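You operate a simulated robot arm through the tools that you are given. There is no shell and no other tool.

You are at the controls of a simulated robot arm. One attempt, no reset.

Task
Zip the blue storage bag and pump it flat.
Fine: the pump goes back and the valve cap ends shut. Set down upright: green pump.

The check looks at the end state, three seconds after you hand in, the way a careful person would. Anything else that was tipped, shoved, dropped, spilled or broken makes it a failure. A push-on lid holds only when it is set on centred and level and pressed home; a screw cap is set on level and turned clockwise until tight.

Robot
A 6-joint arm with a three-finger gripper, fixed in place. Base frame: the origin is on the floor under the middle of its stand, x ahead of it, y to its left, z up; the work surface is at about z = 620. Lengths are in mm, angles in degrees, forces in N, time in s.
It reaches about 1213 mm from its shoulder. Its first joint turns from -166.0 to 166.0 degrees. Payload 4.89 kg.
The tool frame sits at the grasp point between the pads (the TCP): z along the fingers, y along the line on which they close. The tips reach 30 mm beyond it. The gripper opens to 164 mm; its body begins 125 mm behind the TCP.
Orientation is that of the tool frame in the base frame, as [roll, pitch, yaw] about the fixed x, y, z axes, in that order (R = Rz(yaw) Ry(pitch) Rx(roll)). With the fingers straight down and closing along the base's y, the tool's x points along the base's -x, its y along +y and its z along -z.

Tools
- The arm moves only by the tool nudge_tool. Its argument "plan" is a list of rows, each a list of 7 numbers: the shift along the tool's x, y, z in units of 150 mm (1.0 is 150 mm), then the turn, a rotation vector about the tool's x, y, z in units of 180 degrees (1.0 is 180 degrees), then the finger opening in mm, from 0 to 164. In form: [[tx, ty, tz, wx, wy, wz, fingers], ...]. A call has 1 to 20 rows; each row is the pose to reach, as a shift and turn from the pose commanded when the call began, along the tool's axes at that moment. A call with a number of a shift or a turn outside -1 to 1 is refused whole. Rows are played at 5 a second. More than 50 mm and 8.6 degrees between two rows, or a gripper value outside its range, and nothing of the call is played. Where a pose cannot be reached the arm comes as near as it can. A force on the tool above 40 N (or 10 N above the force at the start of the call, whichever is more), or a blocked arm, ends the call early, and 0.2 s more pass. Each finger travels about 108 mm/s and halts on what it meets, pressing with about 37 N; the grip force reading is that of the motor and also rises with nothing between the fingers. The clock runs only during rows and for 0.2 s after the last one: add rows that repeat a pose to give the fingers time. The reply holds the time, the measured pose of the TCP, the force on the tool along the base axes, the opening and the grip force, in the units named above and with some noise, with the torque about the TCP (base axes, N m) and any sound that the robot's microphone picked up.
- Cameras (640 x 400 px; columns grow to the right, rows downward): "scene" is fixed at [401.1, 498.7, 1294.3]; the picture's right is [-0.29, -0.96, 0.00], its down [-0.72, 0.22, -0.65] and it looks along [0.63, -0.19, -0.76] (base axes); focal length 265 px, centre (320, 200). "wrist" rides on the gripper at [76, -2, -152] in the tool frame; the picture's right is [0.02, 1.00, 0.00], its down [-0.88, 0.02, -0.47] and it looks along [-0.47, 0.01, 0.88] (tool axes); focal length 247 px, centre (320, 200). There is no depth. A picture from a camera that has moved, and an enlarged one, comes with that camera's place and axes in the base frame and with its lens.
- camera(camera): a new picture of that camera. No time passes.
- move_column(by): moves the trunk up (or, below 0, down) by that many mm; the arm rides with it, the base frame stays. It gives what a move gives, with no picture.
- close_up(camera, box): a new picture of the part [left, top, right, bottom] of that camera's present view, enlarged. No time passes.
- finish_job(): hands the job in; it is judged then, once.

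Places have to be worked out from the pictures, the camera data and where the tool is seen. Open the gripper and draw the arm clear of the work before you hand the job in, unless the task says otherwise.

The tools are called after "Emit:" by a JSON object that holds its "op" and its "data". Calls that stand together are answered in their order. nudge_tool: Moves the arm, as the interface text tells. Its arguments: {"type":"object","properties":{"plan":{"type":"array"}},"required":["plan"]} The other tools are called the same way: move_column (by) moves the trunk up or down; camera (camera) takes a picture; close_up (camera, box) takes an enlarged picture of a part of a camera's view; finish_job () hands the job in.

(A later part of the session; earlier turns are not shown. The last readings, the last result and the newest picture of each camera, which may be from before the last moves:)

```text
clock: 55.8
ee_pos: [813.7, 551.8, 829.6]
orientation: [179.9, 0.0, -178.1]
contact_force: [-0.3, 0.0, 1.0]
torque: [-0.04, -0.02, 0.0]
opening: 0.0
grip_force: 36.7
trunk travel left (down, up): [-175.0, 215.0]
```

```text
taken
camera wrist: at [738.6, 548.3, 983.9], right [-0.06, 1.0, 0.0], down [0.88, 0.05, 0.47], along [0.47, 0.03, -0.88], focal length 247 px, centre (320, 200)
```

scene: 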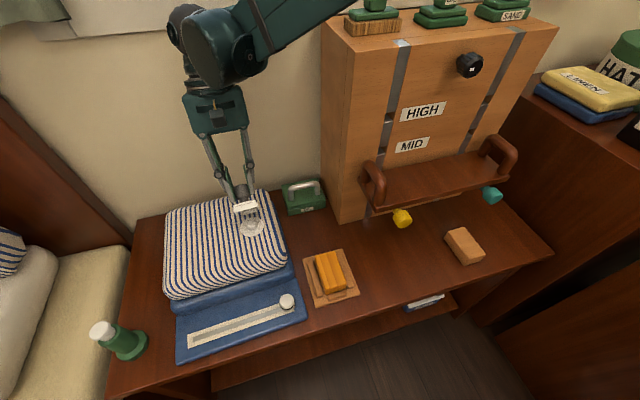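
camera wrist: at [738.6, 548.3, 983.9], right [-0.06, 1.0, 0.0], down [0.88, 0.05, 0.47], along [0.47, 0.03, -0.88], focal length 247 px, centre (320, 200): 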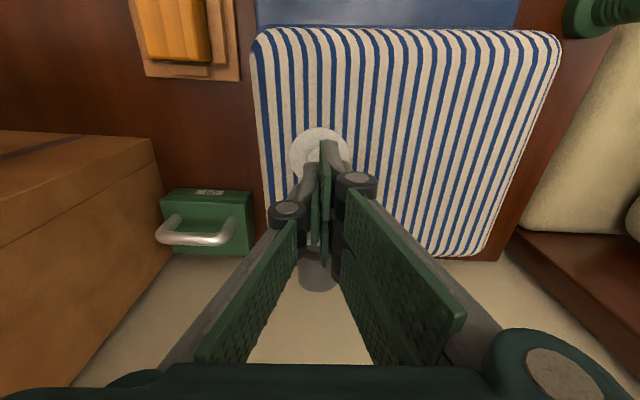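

No load yet; the knob is still showing beyond the fingers. I keep pushing another 25 mm.

Emit:
{"op": "nudge_tool", "data": {"plan": [[-0.04, 0, 0, 0, 0, 0, 0], [-0.08, 0, 0, 0, 0, 0, 0], [-0.12, 0, 0, 0, 0, 0, 0], [-0.16, 0, 0, 0, 0, 0, 0]]}}

Emit:
{"op": "camera", "data": {"camera": "wrist"}}

Emit:
{"op": "close_up", "data": {"camera": "scene", "box": [200, 150, 300, 250]}}

```text
clock: 56.8
ee_pos: [838.5, 553.9, 829.4]
orientation: [179.9, 0.1, -178.1]
contact_force: [0.1, 0.2, 0.4]
torque: [-0.01, -0.02, -0.03]
opening: 0.0
grip_force: 36.6
trunk travel left (down, up): [-175.0, 215.0]
```

```text
taken
camera wrist: at [763.2, 549.5, 983.1], right [-0.06, 1.0, 0.0], down [0.88, 0.05, 0.47], along [0.47, 0.03, -0.88], focal length 247 px, centre (320, 200)
```

wrist: 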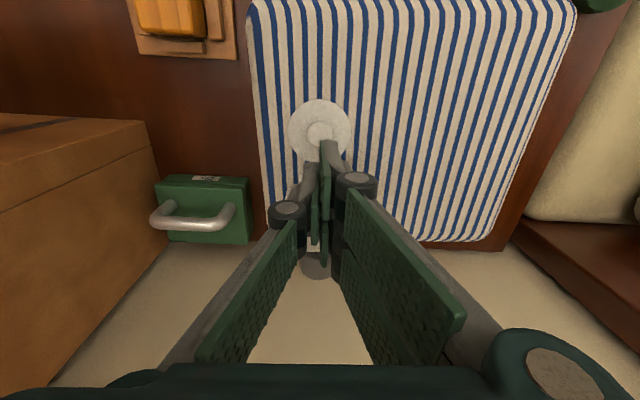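

```text
4.00 times, centred on (250, 200) of scene
camera zoom: at [401.1, 498.7, 1294.3], right [-0.29, -0.96, 0.0], down [-0.72, 0.22, -0.65], along [0.63, -0.19, -0.76], focal length 1061 px, centre (600, 200)
```

zoom: 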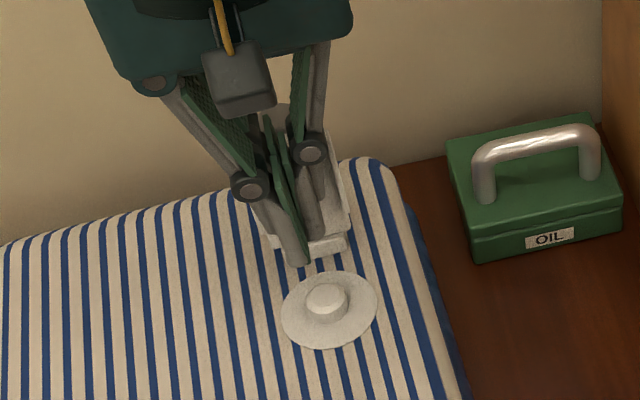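

The lid is now close to upright with its underside facing me and no resistance. I push 14 mm more so it leans safely past vertical.

Emit:
{"op": "nudge_tool", "data": {"plan": [[-0.03, 0, 0, 0, 0, 0, 0], [-0.06, 0, 0, 0, 0, 0, 0], [-0.093, 0, 0, 0, 0, 0, 0], [-0.093, 0, 0, 0, 0, 0, 0]]}}

Emit:
{"op": "camera", "data": {"camera": "wrist"}}

Emit:
{"op": "close_up", "data": {"camera": "scene", "box": [200, 150, 300, 250]}}

```text
clock: 57.8
ee_pos: [850.6, 554.3, 828.8]
orientation: [-180.0, 0.0, -178.0]
contact_force: [-5.1, -1.3, 0.6]
torque: [-0.01, 0.1, 0.04]
opening: 0.3
grip_force: 37.3
trunk travel left (down, up): [-175.0, 215.0]
```

```text
taken
camera wrist: at [776.6, 550.1, 982.6], right [-0.06, 1.0, 0.0], down [0.88, 0.05, 0.47], along [0.47, 0.03, -0.88], focal length 247 px, centre (320, 200)
```

wrist: 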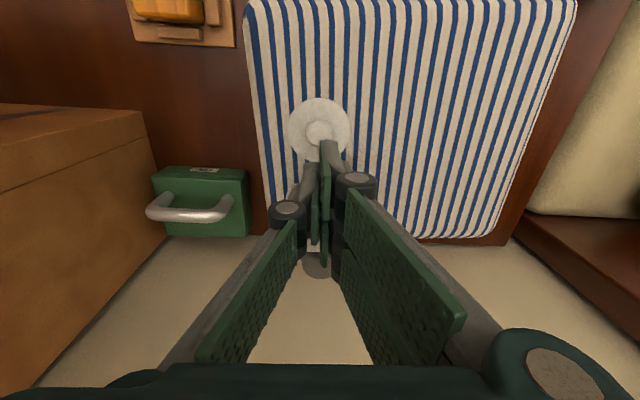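

```text
4.00 times, centred on (250, 200) of scene
camera zoom: at [401.1, 498.7, 1294.3], right [-0.29, -0.96, 0.0], down [-0.72, 0.22, -0.65], along [0.63, -0.19, -0.76], focal length 1061 px, centre (600, 200)
```

zoom: 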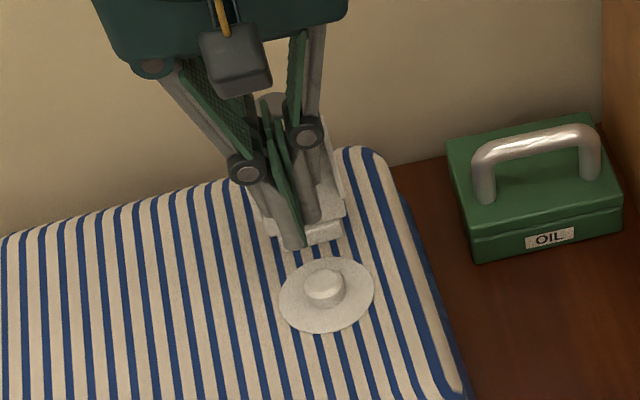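

A −5 N reaction appeared and the seat shifted in view, so the lid has reached its stop and the bag slid about 10 mm. I back off at once, lift, and look.

Emit:
{"op": "nudge_tool", "data": {"plan": [[0.1, 0, 0, 0, 0, 0, 0], [0.3, 0, 0, 0, 0, 0, 0], [0.3, 0, -0.25, 0, 0, 0, 0], [0.3, 0, -0.5, 0, 0, 0, 0], [0.3, 0, -0.75, 0, 0, 0, 0], [0.3, 0, -0.75, 0, 0, 0, 0]]}}

Emit:
{"op": "camera", "data": {"camera": "wrist"}}

Emit:
{"op": "close_up", "data": {"camera": "wrist", "box": [250, 100, 390, 220]}}

Emit:
{"op": "close_up", "data": {"camera": "scene", "box": [200, 150, 300, 250]}}

Emit:
{"op": "close_up", "data": {"camera": "scene", "box": [80, 150, 340, 370]}}

```text
clock: 59.2
ee_pos: [808.7, 552.3, 943.1]
orientation: [180.0, -0.1, -178.1]
contact_force: [-0.1, 0.0, -0.5]
torque: [0.02, -0.05, -0.04]
opening: 0.0
grip_force: 36.6
trunk travel left (down, up): [-175.0, 215.0]
```

```text
taken
camera wrist: at [732.4, 547.6, 1097.3], right [-0.06, 1.0, 0.0], down [0.88, 0.05, 0.47], along [0.47, 0.03, -0.88], focal length 247 px, centre (320, 200)
```

wrist: 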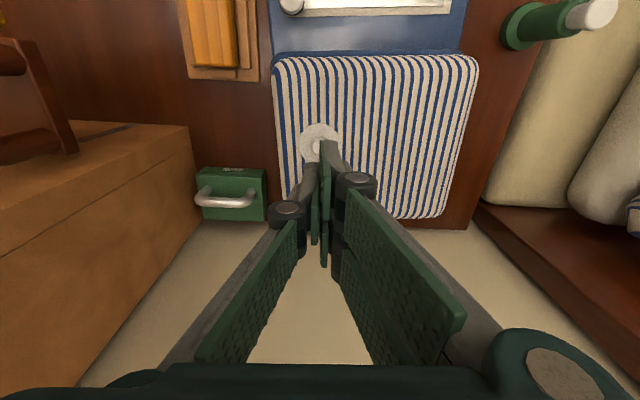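

```text
3.33 times, centred on (320, 160) of wrist
camera zoom: at [732.4, 547.6, 1097.3], right [-0.06, 1.0, 0.0], down [0.88, 0.05, 0.47], along [0.47, 0.03, -0.88], focal length 823 px, centre (320, 333)
```

zoom: 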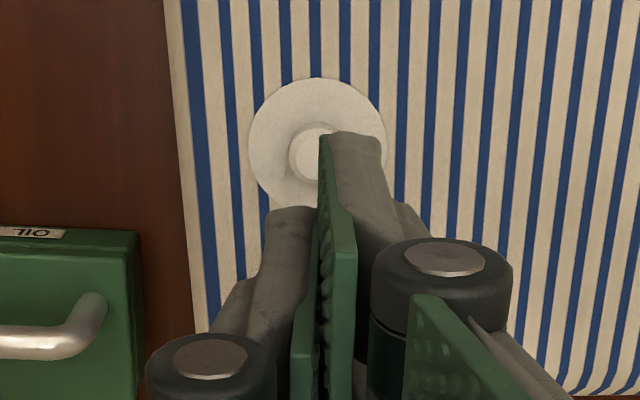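

```text
4.00 times, centred on (250, 200) of scene
camera zoom: at [401.1, 498.7, 1294.3], right [-0.29, -0.96, 0.0], down [-0.72, 0.22, -0.65], along [0.63, -0.19, -0.76], focal length 1061 px, centre (600, 200)
```

zoom: 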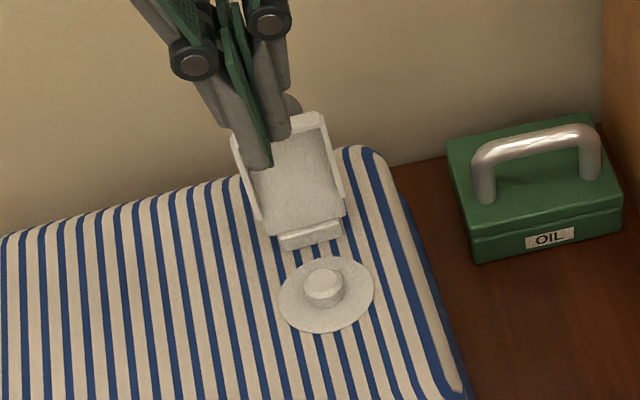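

```text
1.82 times, centred on (210, 260) of scene
camera zoom: at [401.1, 498.7, 1294.3], right [-0.29, -0.96, 0.0], down [-0.72, 0.22, -0.65], along [0.63, -0.19, -0.76], focal length 482 px, centre (520, 91)
```

zoom: 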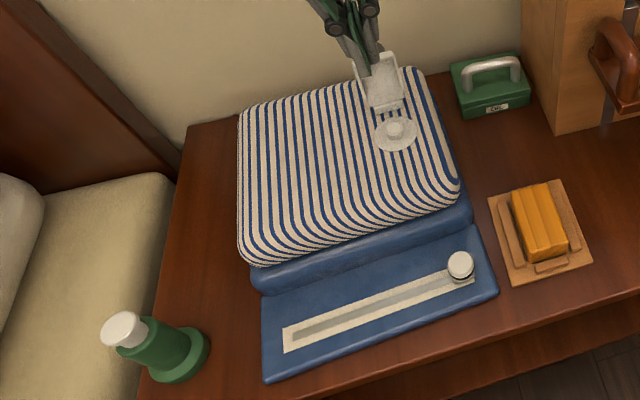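

The lid now rests open past upright and the nozzle is exposed near (828, 551, z≈760). Next is the pump, so I travel high toward it with the fingers opening.

Emit:
{"op": "nudge_tool", "data": {"plan": [[0.12, 0.25, 0, 0, 0, 0, 20], [0.25, 0.5, 0, 0, 0, 0, 50], [0.38, 0.75, 0, 0, 0, 0, 90], [0.5, 1.0, 0, 0, 0, 0, 100], [0.5, 1.0, 0, 0, 0, 0, 100]]}}

Emit:
{"op": "nudge_tool", "data": {"plan": [[0.12, 0.25, 0, 0, 0, 0, 100], [0.25, 0.5, 0, 0, 0, 0, 100], [0.38, 0.7, 0.1, 0, 0, 0, 100], [0.5, 0.9, 0.2, 0, 0, 0, 100], [0.5, 0.9, 0.2, 0, 0, 0, 100]]}}

Emit:
{"op": "camera", "data": {"camera": "wrist"}}

Emit:
{"op": "camera", "data": {"camera": "scene"}}

```text
clock: 60.4
ee_pos: [726.2, 700.0, 943.4]
orientation: [179.9, -0.1, -178.1]
contact_force: [-0.3, 0.5, 0.1]
torque: [-0.05, -0.02, -0.04]
opening: 99.9
grip_force: 0.1
trunk travel left (down, up): [-175.0, 215.0]
```

```text
clock: 61.6
ee_pos: [645.7, 832.9, 911.6]
orientation: [180.0, -0.2, -178.0]
contact_force: [0.6, 0.6, -0.5]
torque: [-0.06, -0.01, 0.0]
opening: 100.0
grip_force: 0.0
trunk travel left (down, up): [-175.0, 215.0]
```

```text
taken
camera wrist: at [570.9, 827.9, 1065.0], right [-0.06, 1.0, 0.0], down [0.88, 0.05, 0.47], along [0.47, 0.03, -0.88], focal length 247 px, centre (320, 200)
```

wrist: 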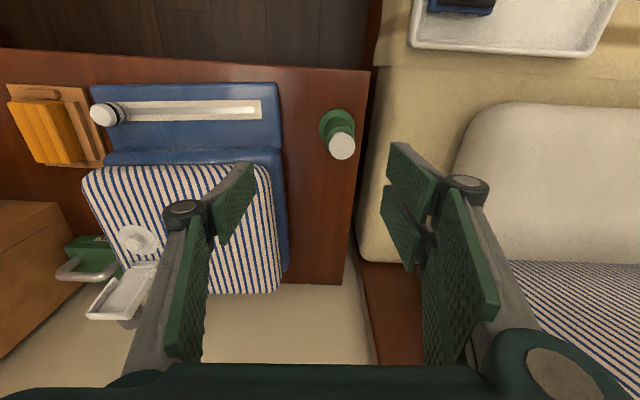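

```text
taken
```

scene: 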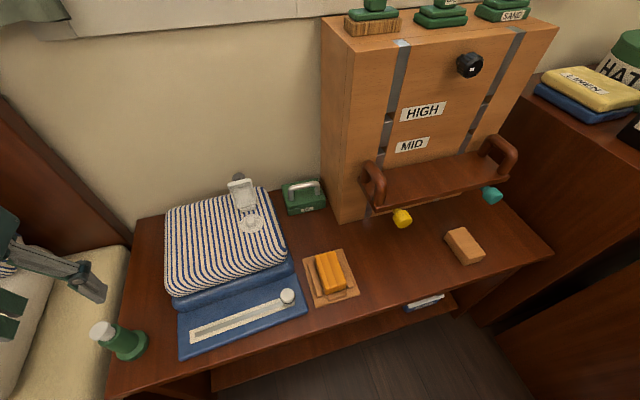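

I can see the pump near the table's left edge, with the bed cushion just beyond it. I enlarge both views to fix its base centre precisely, because it has to go back there.

Emit:
{"op": "close_up", "data": {"camera": "wrist", "box": [290, 90, 390, 170]}}

Emit:
{"op": "close_up", "data": {"camera": "scene", "box": [80, 305, 170, 375]}}

```text
5.00 times, centred on (340, 130) of wrist
camera zoom: at [570.9, 827.9, 1065.0], right [-0.06, 1.0, 0.0], down [0.88, 0.05, 0.47], along [0.47, 0.03, -0.88], focal length 1235 px, centre (220, 550)
```

zoom: 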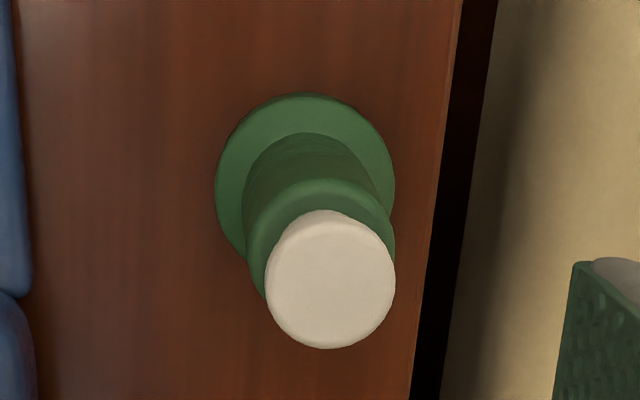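

```text
5.71 times, centred on (125, 340) of scene
camera zoom: at [401.1, 498.7, 1294.3], right [-0.29, -0.96, 0.0], down [-0.72, 0.22, -0.65], along [0.63, -0.19, -0.76], focal length 1515 px, centre (1434, -600)
```

zoom: 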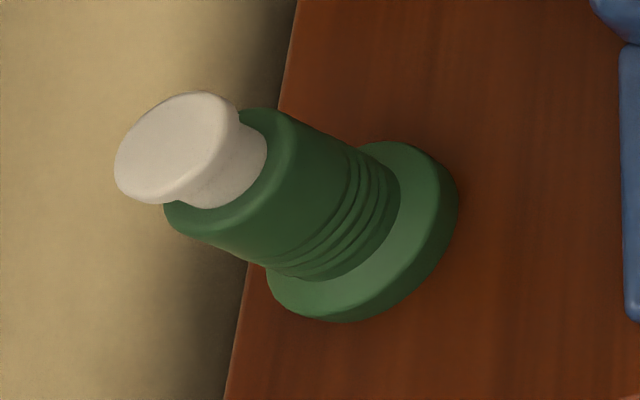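

The pump stands at about (657, 860): flange ≈61 mm, body ≈42 mm, handle ≈33 mm with its top at z≈757. I move above it with a 64 mm opening to keep the outer finger clear of the cushion.

Emit:
{"op": "nudge_tool", "data": {"plan": [[-0.03, 0.06, 0.13, 0, 0, 0, 85], [-0.06, 0.12, 0.27, 0, 0, 0, 70], [-0.0795, 0.1774, 0.4, 0, 0, 0, 64], [-0.0795, 0.1774, 0.533, 0, 0, 0, 64], [-0.0795, 0.1774, 0.533, 0, 0, 0, 64]]}}

Emit:
{"op": "camera", "data": {"camera": "wrist"}}

Emit:
{"op": "close_up", "data": {"camera": "wrist", "box": [240, 90, 400, 210]}}

```text
clock: 62.8
ee_pos: [655.7, 859.3, 831.3]
orientation: [-180.0, 0.0, -178.1]
contact_force: [1.3, -0.1, -0.1]
torque: [-0.02, 0.07, -0.02]
opening: 63.8
grip_force: 0.1
trunk travel left (down, up): [-175.0, 215.0]
```

```text
taken
camera wrist: at [582.3, 854.8, 984.6], right [-0.06, 1.0, 0.0], down [0.88, 0.05, 0.47], along [0.47, 0.03, -0.88], focal length 247 px, centre (320, 200)
```

wrist: 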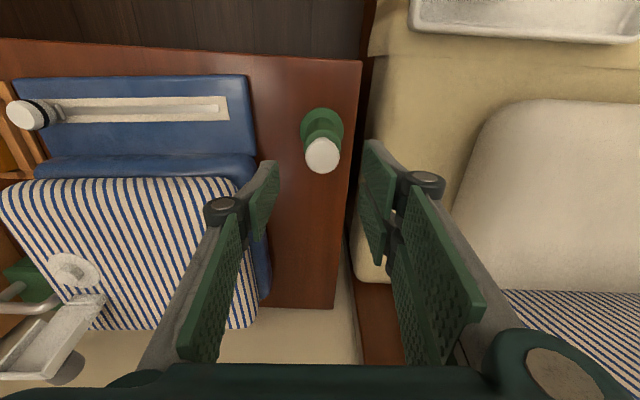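

```text
3.33 times, centred on (320, 150) of wrist
camera zoom: at [582.3, 854.8, 984.6], right [-0.06, 1.0, 0.0], down [0.88, 0.05, 0.47], along [0.47, 0.03, -0.88], focal length 823 px, centre (320, 367)
```

zoom: 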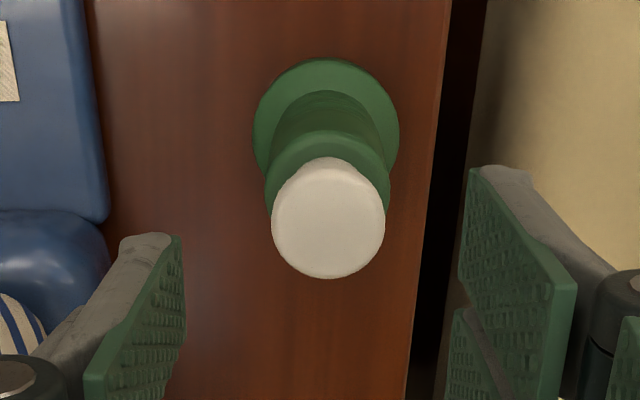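

The pump is 2 mm to tool +y from the TCP. I correct and descend around it to TCP z≈690.

Emit:
{"op": "nudge_tool", "data": {"plan": [[0, 0.0147, 0.2, 0, 0, 0, 64], [0, 0.0147, 0.4, 0, 0, 0, 64], [0, 0.0147, 0.6, 0, 0, 0, 64], [0, 0.0147, 0.8, 0, 0, 0, 64], [0, 0.0147, 0.94, 0, 0, 0, 64], [0, 0.0147, 0.94, 0, 0, 0, 64]]}}

Emit:
{"op": "camera", "data": {"camera": "wrist"}}

Emit:
{"op": "close_up", "data": {"camera": "wrist", "box": [220, 120, 420, 280]}}

Emit:
{"op": "close_up", "data": {"camera": "scene", "box": [60, 260, 200, 380]}}

```text
clock: 64.2
ee_pos: [658.8, 860.0, 690.3]
orientation: [-179.9, 0.1, -178.1]
contact_force: [0.2, 0.7, 0.3]
torque: [0.0, 0.0, 0.0]
opening: 63.6
grip_force: 0.1
trunk travel left (down, up): [-175.0, 215.0]
```

```text
taken
camera wrist: at [583.9, 855.7, 843.5], right [-0.06, 1.0, 0.0], down [0.88, 0.05, 0.47], along [0.47, 0.03, -0.88], focal length 247 px, centre (320, 200)
```

wrist: 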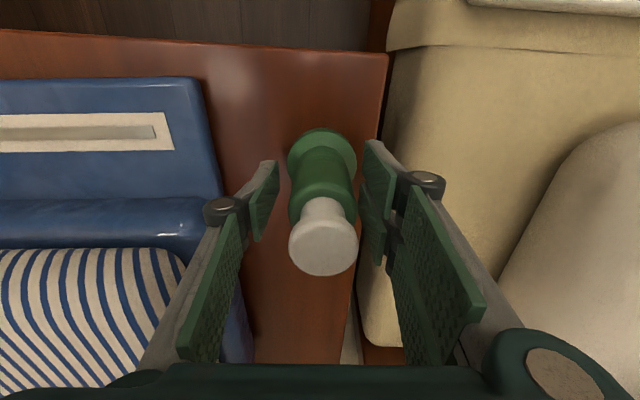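

```text
2.50 times, centred on (320, 200) of wrist
camera zoom: at [583.9, 855.7, 843.5], right [-0.06, 1.0, 0.0], down [0.88, 0.05, 0.47], along [0.47, 0.03, -0.88], focal length 617 px, centre (320, 200)
```

zoom: 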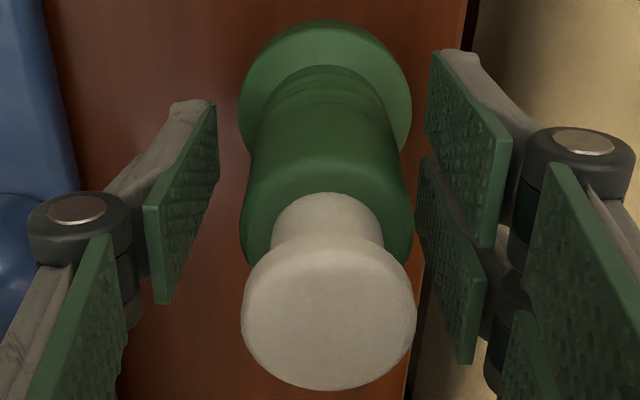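

```text
3.33 times, centred on (130, 320) of scene
camera zoom: at [401.1, 498.7, 1294.3], right [-0.29, -0.96, 0.0], down [-0.72, 0.22, -0.65], along [0.63, -0.19, -0.76], focal length 884 px, centre (953, -200)
```

zoom: 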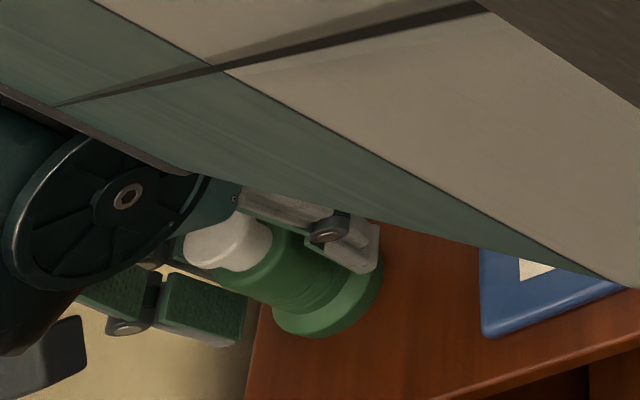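

The pump body sits about 2 mm toward the right pads. I shift 2 mm and close gently around the body.

Emit:
{"op": "nudge_tool", "data": {"plan": [[0, 0.014, 0, 0, 0, 0, 64], [0, 0.014, 0, 0, 0, 0, 55], [0, 0.014, 0, 0, 0, 0, 48], [0, 0.014, 0, 0, 0, 0, 42], [0, 0.014, 0, 0, 0, 0, 38], [0, 0.014, 0, 0, 0, 0, 36], [0, 0.014, 0, 0, 0, 0, 36]]}}

Emit:
{"op": "close_up", "data": {"camera": "wrist", "box": [220, 120, 420, 280]}}

```text
clock: 65.8
ee_pos: [658.5, 861.5, 689.8]
orientation: [180.0, 0.0, -178.1]
contact_force: [1.8, -0.2, 1.3]
torque: [0.01, -0.04, 0.03]
opening: 50.1
grip_force: 37.0
trunk travel left (down, up): [-175.0, 215.0]
```

```text
2.50 times, centred on (320, 200) of wrist
camera zoom: at [583.5, 858.2, 843.6], right [-0.06, 1.0, 0.0], down [0.88, 0.05, 0.47], along [0.47, 0.03, -0.88], focal length 617 px, centre (320, 200)
```

zoom: 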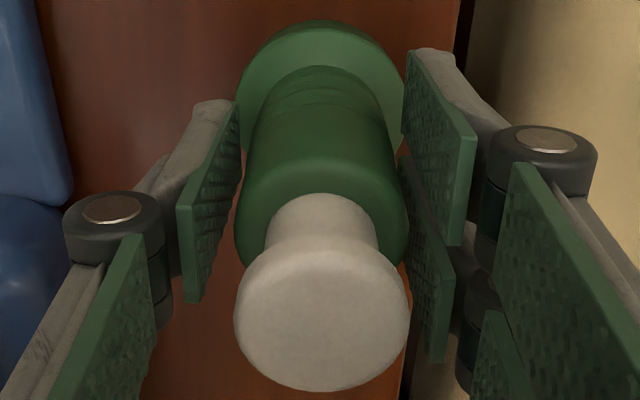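

The body is held at 50 mm opening with the TCP at (658, 861.5, 690), which is the pump's home pose. I lift it straight up and check that it comes along.

Emit:
{"op": "nudge_tool", "data": {"plan": [[0, 0, -0.07, 0, 0, 0, 36], [0, 0, -0.2, 0, 0, 0, 36], [0, 0, -0.4, 0, 0, 0, 36], [0, 0, -0.6, 0, 0, 0, 36], [0, 0, -0.8, 0, 0, 0, 36], [0, 0, -1.0, 0, 0, 0, 36], [0, 0, -1.0, 0, 0, 0, 36]]}}

Emit:
{"op": "camera", "data": {"camera": "wrist"}}

Emit:
{"op": "camera", "data": {"camera": "scene"}}

```text
clock: 67.4
ee_pos: [659.1, 864.2, 842.2]
orientation: [-179.9, 0.1, -178.2]
contact_force: [-0.5, -1.1, 0.5]
torque: [0.04, -0.05, -0.01]
opening: 36.1
grip_force: 0.1
trunk travel left (down, up): [-175.0, 215.0]
```

```text
taken
camera wrist: at [584.1, 860.1, 995.2], right [-0.06, 1.0, 0.0], down [0.88, 0.05, 0.47], along [0.47, 0.03, -0.88], focal length 247 px, centre (320, 200)
```

wrist: 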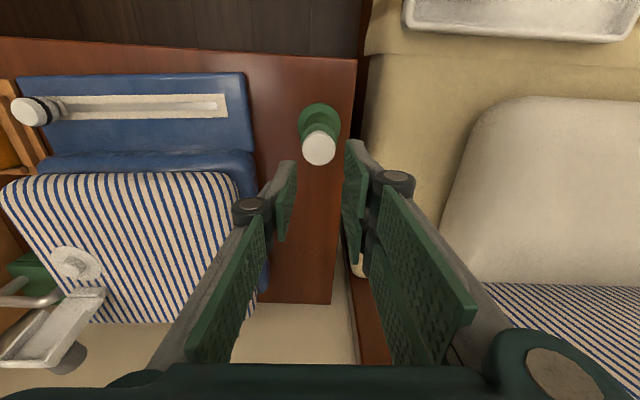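

```text
taken
```

scene: 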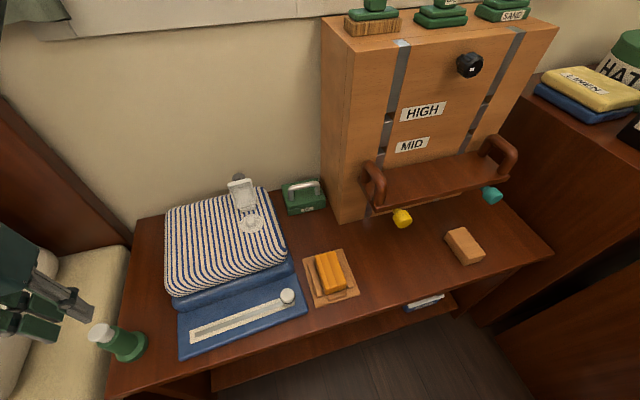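

The fingers slid off and the pump stayed standing on the table, so that grip did not hold. I check that the pump is undisturbed and measure its shape again before retrying.

Emit:
{"op": "close_up", "data": {"camera": "wrist", "box": [270, 80, 370, 180]}}

Emit:
{"op": "close_up", "data": {"camera": "scene", "box": [80, 305, 170, 375]}}

```text
4.00 times, centred on (320, 130) of wrist
camera zoom: at [584.1, 860.1, 995.2], right [-0.06, 1.0, 0.0], down [0.88, 0.05, 0.47], along [0.47, 0.03, -0.88], focal length 988 px, centre (320, 480)
```

zoom: 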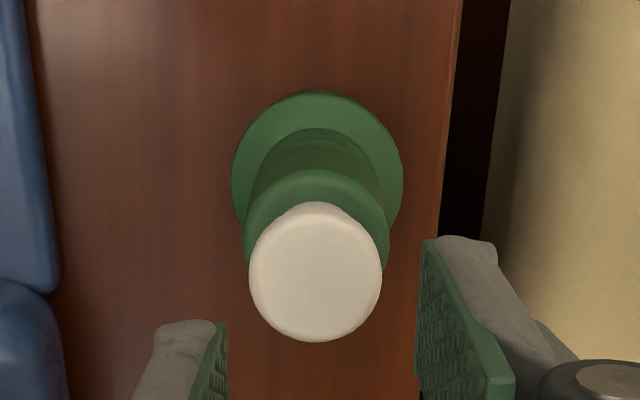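

```text
5.71 times, centred on (125, 340) of scene
camera zoom: at [401.1, 498.7, 1294.3], right [-0.29, -0.96, 0.0], down [-0.72, 0.22, -0.65], along [0.63, -0.19, -0.76], focal length 1515 px, centre (1434, -600)
```

zoom: 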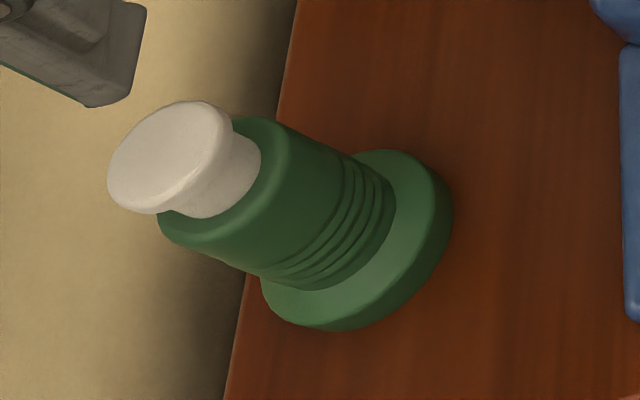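

The pump shifted only about 3 mm and stands upright. Its body seems to taper in contact, so this time I grip the straight-sided 61 mm base flange. I open to 90 and descend lower in two stages.

Emit:
{"op": "nudge_tool", "data": {"plan": [[0.01, -0.005, 0, 0, 0, 0, 60], [0.027, -0.01, 0, 0, 0, 0, 90], [0.027, -0.01, 0.25, 0, 0, 0, 90], [0.027, -0.01, 0.5, 0, 0, 0, 90], [0.027, -0.01, 0.8, 0, 0, 0, 90], [0.027, -0.01, 0.8, 0, 0, 0, 90]]}}

Emit:
{"op": "close_up", "data": {"camera": "wrist", "box": [200, 80, 440, 280]}}

```text
clock: 68.8
ee_pos: [655.7, 861.6, 719.2]
orientation: [180.0, 0.0, -178.1]
contact_force: [0.3, 0.4, -0.4]
torque: [-0.01, 0.03, 0.02]
opening: 89.8
grip_force: 0.0
trunk travel left (down, up): [-175.0, 215.0]
```

```text
2.00 times, centred on (320, 180) of wrist
camera zoom: at [580.5, 857.0, 873.4], right [-0.06, 1.0, 0.0], down [0.88, 0.05, 0.47], along [0.47, 0.03, -0.88], focal length 494 px, centre (320, 240)
```

zoom: 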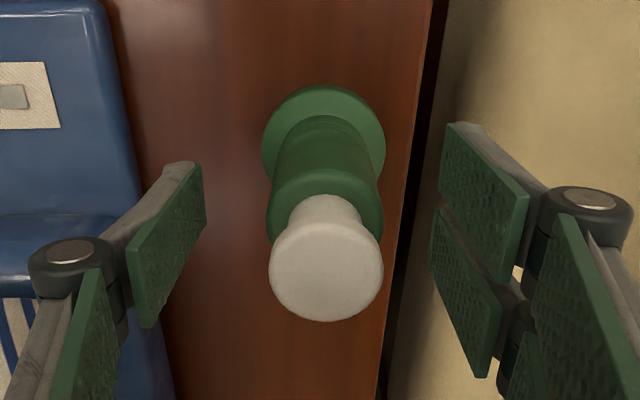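

Alignment is within 1–2 mm. I descend the remaining 64 mm so the pads sit beside the flange, tips about 5 mm above the table, and then close.

Emit:
{"op": "nudge_tool", "data": {"plan": [[0, 0.008, 0.15, 0, 0, 0, 90], [0, 0.008, 0.3, 0, 0, 0, 90], [0, 0.008, 0.4, 0, 0, 0, 90], [0, 0.008, 0.427, 0, 0, 0, 90], [0, 0.008, 0.427, 0, 0, 0, 90]]}}

Emit:
{"op": "close_up", "data": {"camera": "wrist", "box": [200, 80, 440, 280]}}

```text
clock: 70.0
ee_pos: [654.0, 862.7, 656.3]
orientation: [-180.0, 0.0, -178.1]
contact_force: [0.2, 0.1, -0.1]
torque: [-0.01, 0.0, 0.06]
opening: 89.9
grip_force: 0.1
trunk travel left (down, up): [-175.0, 215.0]
```

```text
2.00 times, centred on (320, 180) of wrist
camera zoom: at [578.8, 858.3, 810.0], right [-0.06, 1.0, 0.0], down [0.88, 0.05, 0.47], along [0.47, 0.03, -0.88], focal length 494 px, centre (320, 240)
```

zoom: 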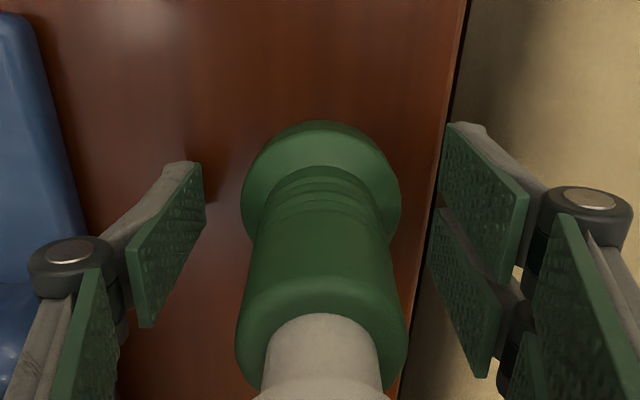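

The flange is centred between the pads. I close on it.

Emit:
{"op": "nudge_tool", "data": {"plan": [[0, 0, 0, 0, 0, 0, 76], [0, 0, 0, 0, 0, 0, 66], [0, 0, 0, 0, 0, 0, 58], [0, 0, 0, 0, 0, 0, 52], [0, 0, 0, 0, 0, 0, 48], [0, 0, 0, 0, 0, 0, 48]]}}

Emit:
{"op": "close_up", "data": {"camera": "wrist", "box": [200, 80, 440, 280]}}

```text
clock: 71.4
ee_pos: [652.1, 862.7, 656.4]
orientation: [180.0, 0.0, -178.1]
contact_force: [-0.8, 0.0, -0.4]
torque: [0.07, 0.02, -0.01]
opening: 61.1
grip_force: 37.1
trunk travel left (down, up): [-175.0, 215.0]
```

```text
2.00 times, centred on (320, 180) of wrist
camera zoom: at [578.8, 858.4, 810.2], right [-0.06, 1.0, 0.0], down [0.88, 0.05, 0.47], along [0.47, 0.03, -0.88], focal length 494 px, centre (320, 240)
```

zoom: 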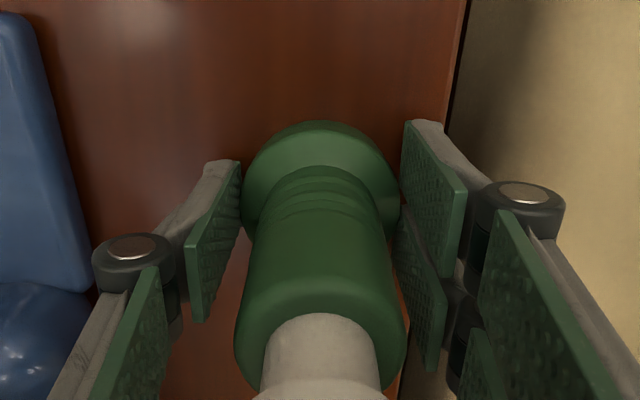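

The flange is gripped at 61 mm. I lift slowly, first 5 mm and then to 45 mm, and check whether the pump comes along.

Emit:
{"op": "nudge_tool", "data": {"plan": [[0, 0, -0.015, 0, 0, 0, 48], [0, 0, -0.035, 0, 0, 0, 48], [0, 0, -0.07, 0, 0, 0, 48], [0, 0, -0.12, 0, 0, 0, 48], [0, 0, -0.2, 0, 0, 0, 48], [0, 0, -0.3, 0, 0, 0, 48], [0, 0, -0.3, 0, 0, 0, 48]]}}

Emit:
{"op": "close_up", "data": {"camera": "wrist", "box": [200, 80, 440, 280]}}

Emit:
{"op": "close_up", "data": {"camera": "scene", "box": [40, 240, 200, 380]}}

```text
clock: 73.0
ee_pos: [653.4, 862.8, 700.4]
orientation: [179.9, 0.1, -178.1]
contact_force: [-0.6, 0.3, -1.6]
torque: [-0.02, 0.0, 0.0]
opening: 60.7
grip_force: 36.9
trunk travel left (down, up): [-175.0, 215.0]
```

```text
2.00 times, centred on (320, 180) of wrist
camera zoom: at [580.1, 858.4, 855.3], right [-0.06, 1.0, 0.0], down [0.88, 0.05, 0.47], along [0.47, 0.03, -0.88], focal length 494 px, centre (320, 240)
```

zoom: 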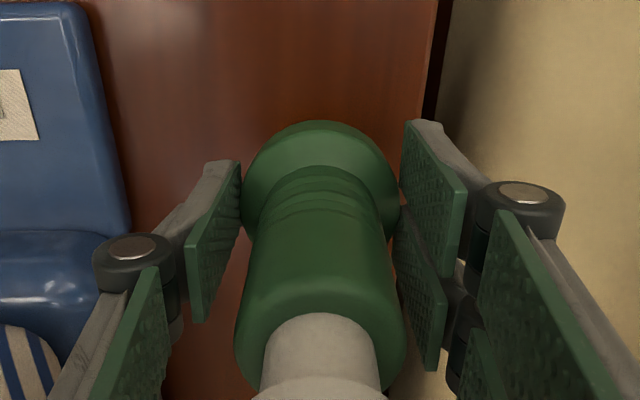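

```text
2.86 times, centred on (120, 310) of scene
camera zoom: at [401.1, 498.7, 1294.3], right [-0.29, -0.96, 0.0], down [-0.72, 0.22, -0.65], along [0.63, -0.19, -0.76], focal length 758 px, centre (891, -114)
```

zoom: 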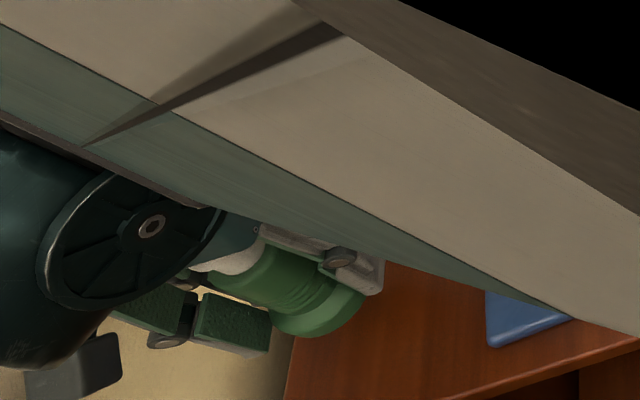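

The pump is in hand, weighing under 2 N, with no slip. I lift it to travel height.

Emit:
{"op": "nudge_tool", "data": {"plan": [[0, 0, -0.15, 0, 0, 0, 48], [0, 0, -0.35, 0, 0, 0, 48], [0, 0, -0.55, 0, 0, 0, 48], [0, 0, -0.75, 0, 0, 0, 48], [0, 0, -0.95, 0, 0, 0, 48], [0, 0, -1.0, 0, 0, 0, 48]]}}

Emit:
{"op": "nudge_tool", "data": {"plan": [[-0.1, -0.18, -0.05, 0, 0, 0, 48], [-0.2, -0.36, -0.1, 0, 0, 0, 48], [-0.3, -0.54, -0.15, 0, 0, 0, 48], [-0.4, -0.72, -0.2, 0, 0, 0, 48], [-0.5, -0.9, -0.2, 0, 0, 0, 48], [-0.55, -1.0, -0.2, 0, 0, 0, 48], [-0.55, -1.0, -0.2, 0, 0, 0, 48]]}}

Emit:
{"op": "camera", "data": {"camera": "wrist"}}

Emit:
{"op": "camera", "data": {"camera": "scene"}}

```text
clock: 74.4
ee_pos: [656.0, 862.7, 852.2]
orientation: [180.0, 0.1, -178.1]
contact_force: [0.2, 0.4, -2.6]
torque: [0.02, 0.01, 0.01]
opening: 60.8
grip_force: 37.4
trunk travel left (down, up): [-175.0, 215.0]
```

```text
clock: 76.0
ee_pos: [744.3, 716.7, 882.6]
orientation: [179.9, 0.0, -178.0]
contact_force: [0.1, 0.0, -2.0]
torque: [0.02, 0.03, -0.06]
opening: 61.0
grip_force: 36.6
trunk travel left (down, up): [-175.0, 215.0]
```

```text
taken
camera wrist: at [668.2, 712.8, 1036.7], right [-0.05, 1.0, 0.0], down [0.88, 0.05, 0.47], along [0.47, 0.03, -0.88], focal length 247 px, centre (320, 200)
```

wrist: 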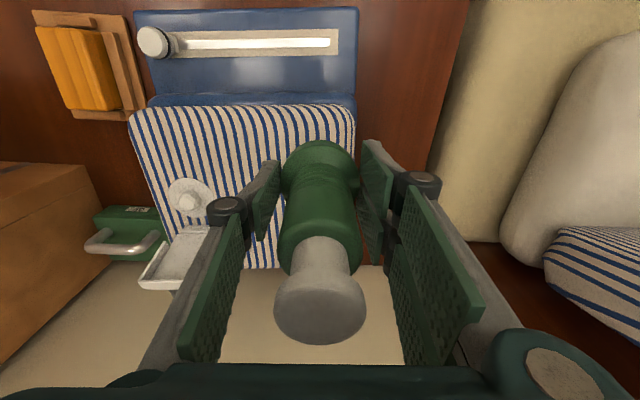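

```text
taken
```

scene: 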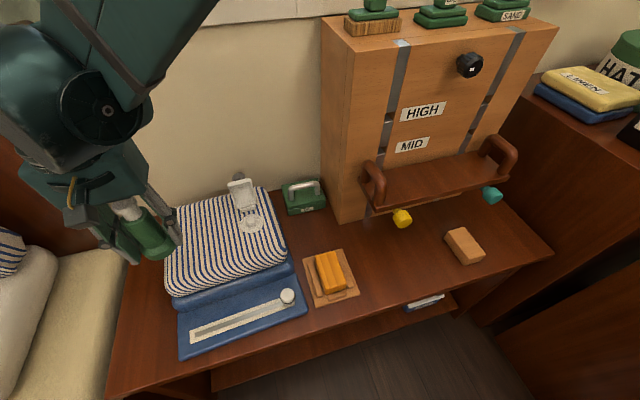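

The pump travels well. While the nozzle is still in clear view, I enlarge it from both cameras to fix its position before going over it.

Emit:
{"op": "close_up", "data": {"camera": "wrist", "box": [150, 160, 230, 230]}}

Emit:
{"op": "close_up", "data": {"camera": "scene", "box": [215, 165, 285, 245]}}

```text
5.71 times, centred on (190, 195) of wrist
camera zoom: at [668.2, 712.8, 1036.7], right [-0.05, 1.0, 0.0], down [0.88, 0.05, 0.47], along [0.47, 0.03, -0.88], focal length 1411 px, centre (1063, 229)
```

zoom: 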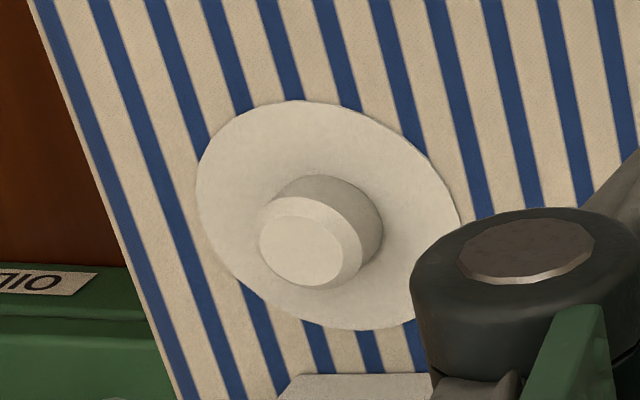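

```text
5.00 times, centred on (250, 205) of scene
camera zoom: at [401.1, 498.7, 1294.3], right [-0.29, -0.96, 0.0], down [-0.72, 0.22, -0.65], along [0.63, -0.19, -0.76], focal length 1326 px, centre (670, 175)
```

zoom: 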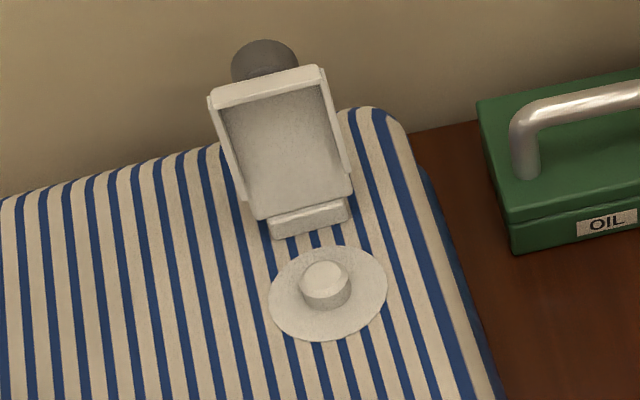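

Combining the views puts the nozzle at about (828.5, 551.3), with the seat at z≈747. I carry the pump over in two moves, staying above the lid's top edge.

Emit:
{"op": "nudge_tool", "data": {"plan": [[-0.08, -0.18, 0, 0, 0, 0, 48], [-0.17, -0.37, 0, 0, 0, 0, 48], [-0.26, -0.56, 0, 0, 0, 0, 48], [-0.35, -0.75, 0, 0, 0, 0, 48], [-0.35, -0.75, 0, 0, 0, 0, 48]]}}

Emit:
{"op": "nudge_tool", "data": {"plan": [[-0.06, -0.13, 0, 0, 0, 0, 48], [-0.12, -0.25, 0, 0, 0, 0, 48], [-0.1747, -0.3758, 0, 0, 0, 0, 48], [-0.1747, -0.3758, 0, 0, 0, 0, 48], [-0.1747, -0.3758, 0, 0, 0, 0, 48]]}}

Emit:
{"op": "camera", "data": {"camera": "wrist"}}

Emit:
{"op": "close_up", "data": {"camera": "scene", "box": [180, 120, 320, 260]}}

```text
clock: 77.2
ee_pos: [796.5, 604.6, 882.1]
orientation: [180.0, 0.1, -178.1]
contact_force: [0.2, 0.0, -2.9]
torque: [0.02, 0.04, 0.0]
opening: 61.2
grip_force: 37.5
trunk travel left (down, up): [-175.0, 215.0]
```

```text
clock: 78.4
ee_pos: [824.5, 549.5, 882.7]
orientation: [-180.0, -0.1, -178.1]
contact_force: [-0.5, 0.2, -2.5]
torque: [0.04, 0.0, 0.0]
opening: 61.0
grip_force: 37.4
trunk travel left (down, up): [-175.0, 215.0]
```

```text
taken
camera wrist: at [750.0, 545.3, 1036.3], right [-0.06, 1.0, 0.0], down [0.88, 0.05, 0.47], along [0.47, 0.03, -0.88], focal length 247 px, centre (320, 200)
```

wrist: 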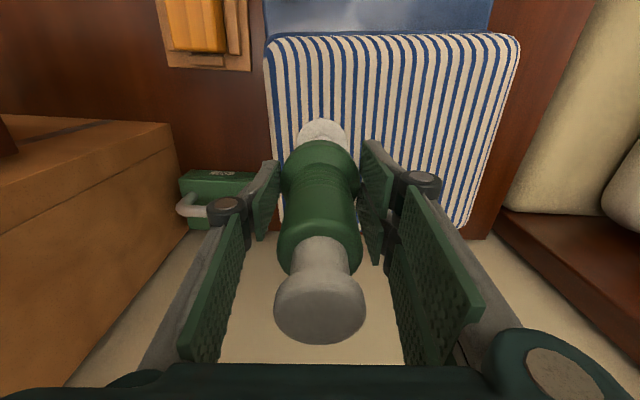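

```text
2.86 times, centred on (250, 190) of scene
camera zoom: at [401.1, 498.7, 1294.3], right [-0.29, -0.96, 0.0], down [-0.72, 0.22, -0.65], along [0.63, -0.19, -0.76], focal length 758 px, centre (520, 229)
```

zoom: 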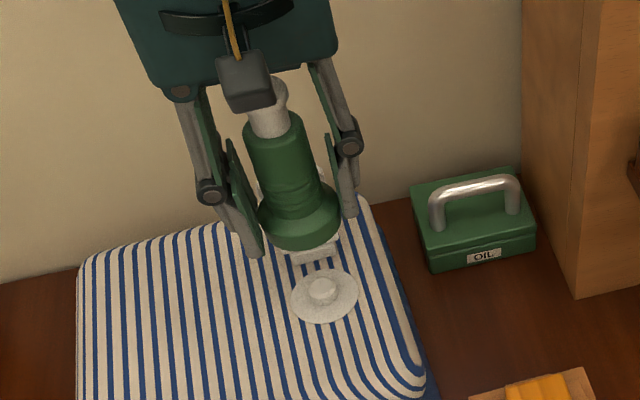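

The camera pose says the true TCP is about (826, 550), 2–3 mm short of the target. I zoom in to compare the visible rim of the seat with the pump.

Emit:
{"op": "close_up", "data": {"camera": "wrist", "box": [270, 100, 370, 180]}}

Emit:
{"op": "close_up", "data": {"camera": "scene", "box": [225, 150, 285, 230]}}

```text
5.00 times, centred on (320, 140) of wrist
camera zoom: at [750.0, 545.3, 1036.3], right [-0.06, 1.0, 0.0], down [0.88, 0.05, 0.47], along [0.47, 0.03, -0.88], focal length 1235 px, centre (320, 500)
```

zoom: 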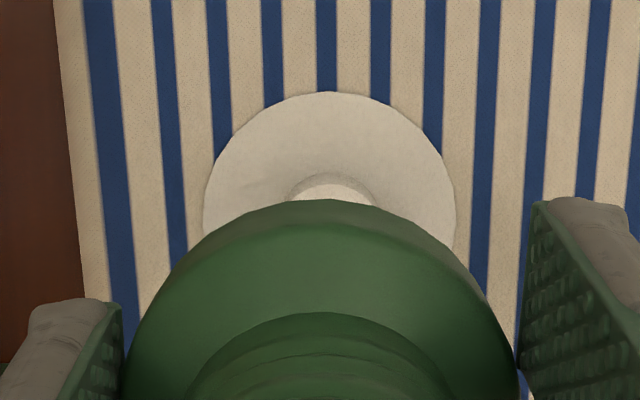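

```text
5.00 times, centred on (255, 190) of scene
camera zoom: at [401.1, 498.7, 1294.3], right [-0.29, -0.96, 0.0], down [-0.72, 0.22, -0.65], along [0.63, -0.19, -0.76], focal length 1326 px, centre (645, 250)
```

zoom: 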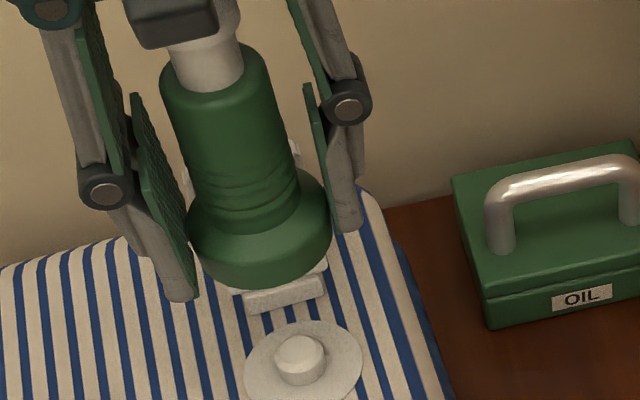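

In tool axes, the seat centre is about 2.8 mm further +x and 1.8 mm +y. I apply that and lower until the pump's base hovers about 10 mm above the nozzle.

Emit:
{"op": "nudge_tool", "data": {"plan": [[-0.0187, 0.0122, 0.1, 0, 0, 0, 48], [-0.0187, 0.0122, 0.25, 0, 0, 0, 48], [-0.0187, 0.0122, 0.4, 0, 0, 0, 48], [-0.0187, 0.0122, 0.5, 0, 0, 0, 48], [-0.0187, 0.0122, 0.5, 0, 0, 0, 48]]}}

Emit:
{"op": "close_up", "data": {"camera": "wrist", "box": [250, 100, 390, 220]}}

Emit:
{"op": "close_up", "data": {"camera": "scene", "box": [215, 150, 295, 250]}}

```text
clock: 79.6
ee_pos: [827.0, 552.8, 804.9]
orientation: [-180.0, 0.0, -178.1]
contact_force: [0.4, -0.3, -2.8]
torque: [-0.01, 0.01, -0.02]
opening: 61.0
grip_force: 38.3
trunk travel left (down, up): [-175.0, 215.0]
```

```text
3.33 times, centred on (320, 160) of wrist
camera zoom: at [752.7, 548.4, 959.6], right [-0.06, 1.0, 0.0], down [0.88, 0.05, 0.47], along [0.47, 0.03, -0.88], focal length 823 px, centre (320, 333)
```

zoom: 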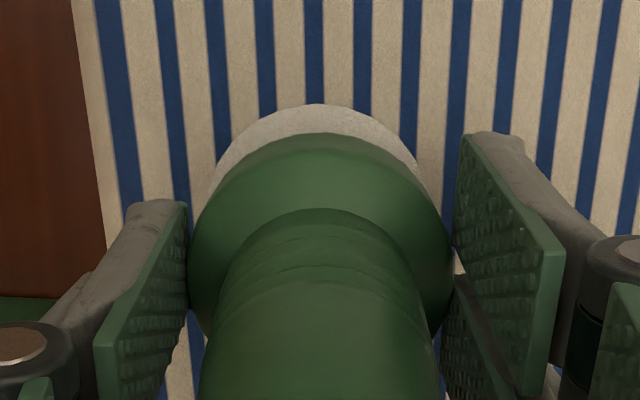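

```text
4.00 times, centred on (255, 200) of scene
camera zoom: at [401.1, 498.7, 1294.3], right [-0.29, -0.96, 0.0], down [-0.72, 0.22, -0.65], along [0.63, -0.19, -0.76], focal length 1061 px, centre (580, 200)
```

zoom: 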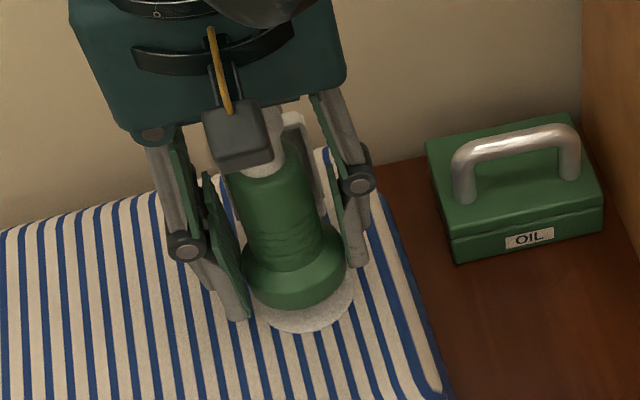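

From both cameras the pump's base and seat are aligned within about 1–2 mm. I lower 14 mm slowly and read the force as the socket meets the nozzle.

Emit:
{"op": "nudge_tool", "data": {"plan": [[0, 0, 0.02, 0, 0, 0, 48], [0, 0, 0.04, 0, 0, 0, 48], [0, 0, 0.06, 0, 0, 0, 48], [0, 0, 0.08, 0, 0, 0, 48], [0, 0, 0.093, 0, 0, 0, 48], [0, 0, 0.093, 0, 0, 0, 48]]}}

Emit:
{"op": "close_up", "data": {"camera": "scene", "box": [215, 150, 295, 250]}}

```text
clock: 81.0
ee_pos: [828.4, 552.2, 793.1]
orientation: [179.9, 0.0, -178.1]
contact_force: [-0.5, -0.2, -2.2]
torque: [-0.05, 0.0, 0.01]
opening: 61.0
grip_force: 37.1
trunk travel left (down, up): [-175.0, 215.0]
```

```text
4.00 times, centred on (255, 200) of scene
camera zoom: at [401.1, 498.7, 1294.3], right [-0.29, -0.96, 0.0], down [-0.72, 0.22, -0.65], along [0.63, -0.19, -0.76], focal length 1061 px, centre (580, 200)
```

zoom: 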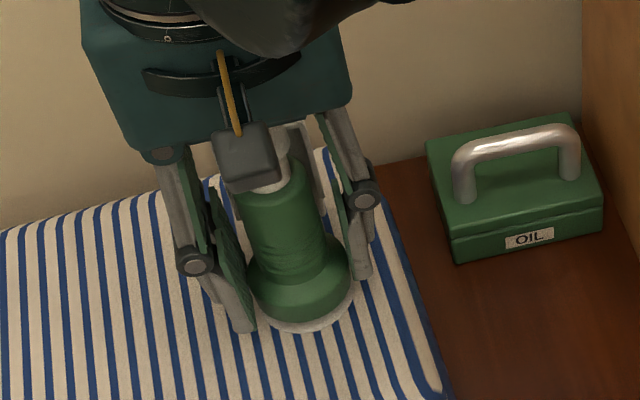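

There is still only the pump's weight on the tool, and the base looks centred over the seat. I keep lowering in 2 mm rows to seat it.

Emit:
{"op": "nudge_tool", "data": {"plan": [[0, 0, 0.013, 0, 0, 0, 48], [0, 0, 0.027, 0, 0, 0, 48], [0, 0, 0.04, 0, 0, 0, 48], [0, 0, 0.047, 0, 0, 0, 48], [0, 0, 0.047, 0, 0, 0, 48]]}}

Emit:
{"op": "close_up", "data": {"camera": "scene", "box": [215, 150, 295, 250]}}

Emit:
{"op": "close_up", "data": {"camera": "wrist", "box": [250, 100, 390, 220]}}

```text
clock: 82.2
ee_pos: [827.6, 552.1, 785.4]
orientation: [-180.0, -0.1, -178.0]
contact_force: [-2.2, -1.0, -1.2]
torque: [-0.1, 0.06, -0.06]
opening: 60.9
grip_force: 37.0
trunk travel left (down, up): [-175.0, 215.0]
```

```text
4.00 times, centred on (255, 200) of scene
camera zoom: at [401.1, 498.7, 1294.3], right [-0.29, -0.96, 0.0], down [-0.72, 0.22, -0.65], along [0.63, -0.19, -0.76], focal length 1061 px, centre (580, 200)
```

zoom: 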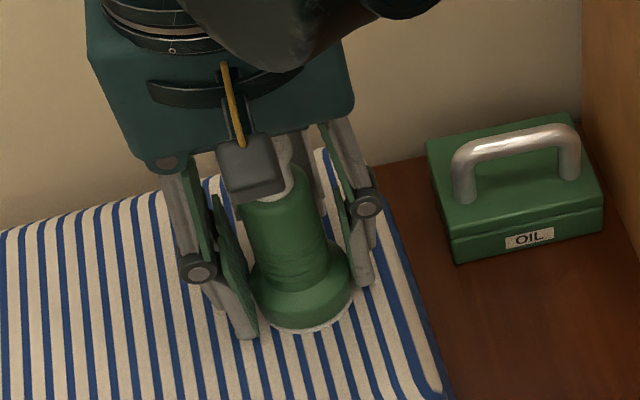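

```text
3.33 times, centred on (320, 160) of wrist
camera zoom: at [753.0, 547.9, 939.2], right [-0.06, 1.0, 0.0], down [0.88, 0.05, 0.47], along [0.47, 0.03, -0.88], focal length 823 px, centre (320, 333)
```

zoom: 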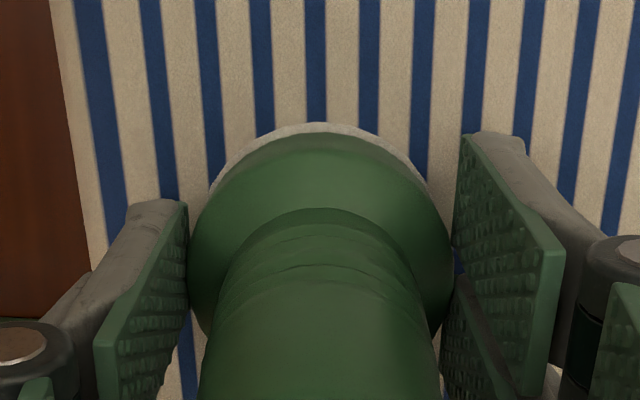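

A light sideways load (−2 N in x) shows the socket is over the nozzle and the pump is about 1 mm too far in +x. I ease back 1 mm and lower the last few mm until it carries weight.

Emit:
{"op": "nudge_tool", "data": {"plan": [[0.006, -0.002, 0.007, 0, 0, 0, 48], [0.006, -0.002, 0.014, 0, 0, 0, 48], [0.006, -0.002, 0.02, 0, 0, 0, 48], [0.006, -0.002, 0.026, 0, 0, 0, 48], [0.006, -0.002, 0.026, 0, 0, 0, 48]]}}

Emit:
{"op": "close_up", "data": {"camera": "wrist", "box": [250, 100, 390, 220]}}

```text
clock: 83.4
ee_pos: [827.8, 550.8, 783.1]
orientation: [179.9, 0.1, -178.1]
contact_force: [1.1, 8.2, 4.6]
torque: [0.29, -0.09, -0.05]
opening: 60.7
grip_force: 37.3
trunk travel left (down, up): [-175.0, 215.0]
```

```text
3.33 times, centred on (320, 160) of wrist
camera zoom: at [752.5, 547.1, 935.8], right [-0.06, 1.0, 0.0], down [0.88, 0.05, 0.47], along [0.47, 0.03, -0.88], focal length 823 px, centre (320, 333)
```

zoom: 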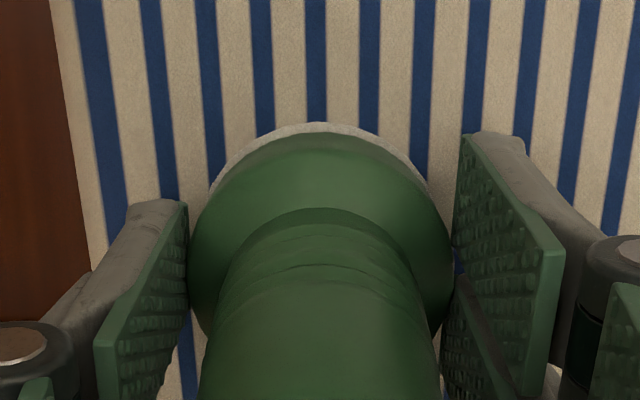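

It now presses about 7 N on the seat, with 8 N sideways in y, so I relax y by +0.8 mm and read again.

Emit:
{"op": "nudge_tool", "data": {"plan": [[0, 0.003, 0, 0, 0, 0, 48], [0, 0.0055, 0, 0, 0, 0, 48], [0, 0.0055, 0, 0, 0, 0, 48]]}}

```text
clock: 84.2
ee_pos: [826.9, 550.7, 782.8]
orientation: [179.9, 0.0, -178.1]
contact_force: [-8.3, -1.3, 2.6]
torque: [-0.15, 0.45, 0.17]
opening: 60.8
grip_force: 37.1
trunk travel left (down, up): [-175.0, 215.0]
```

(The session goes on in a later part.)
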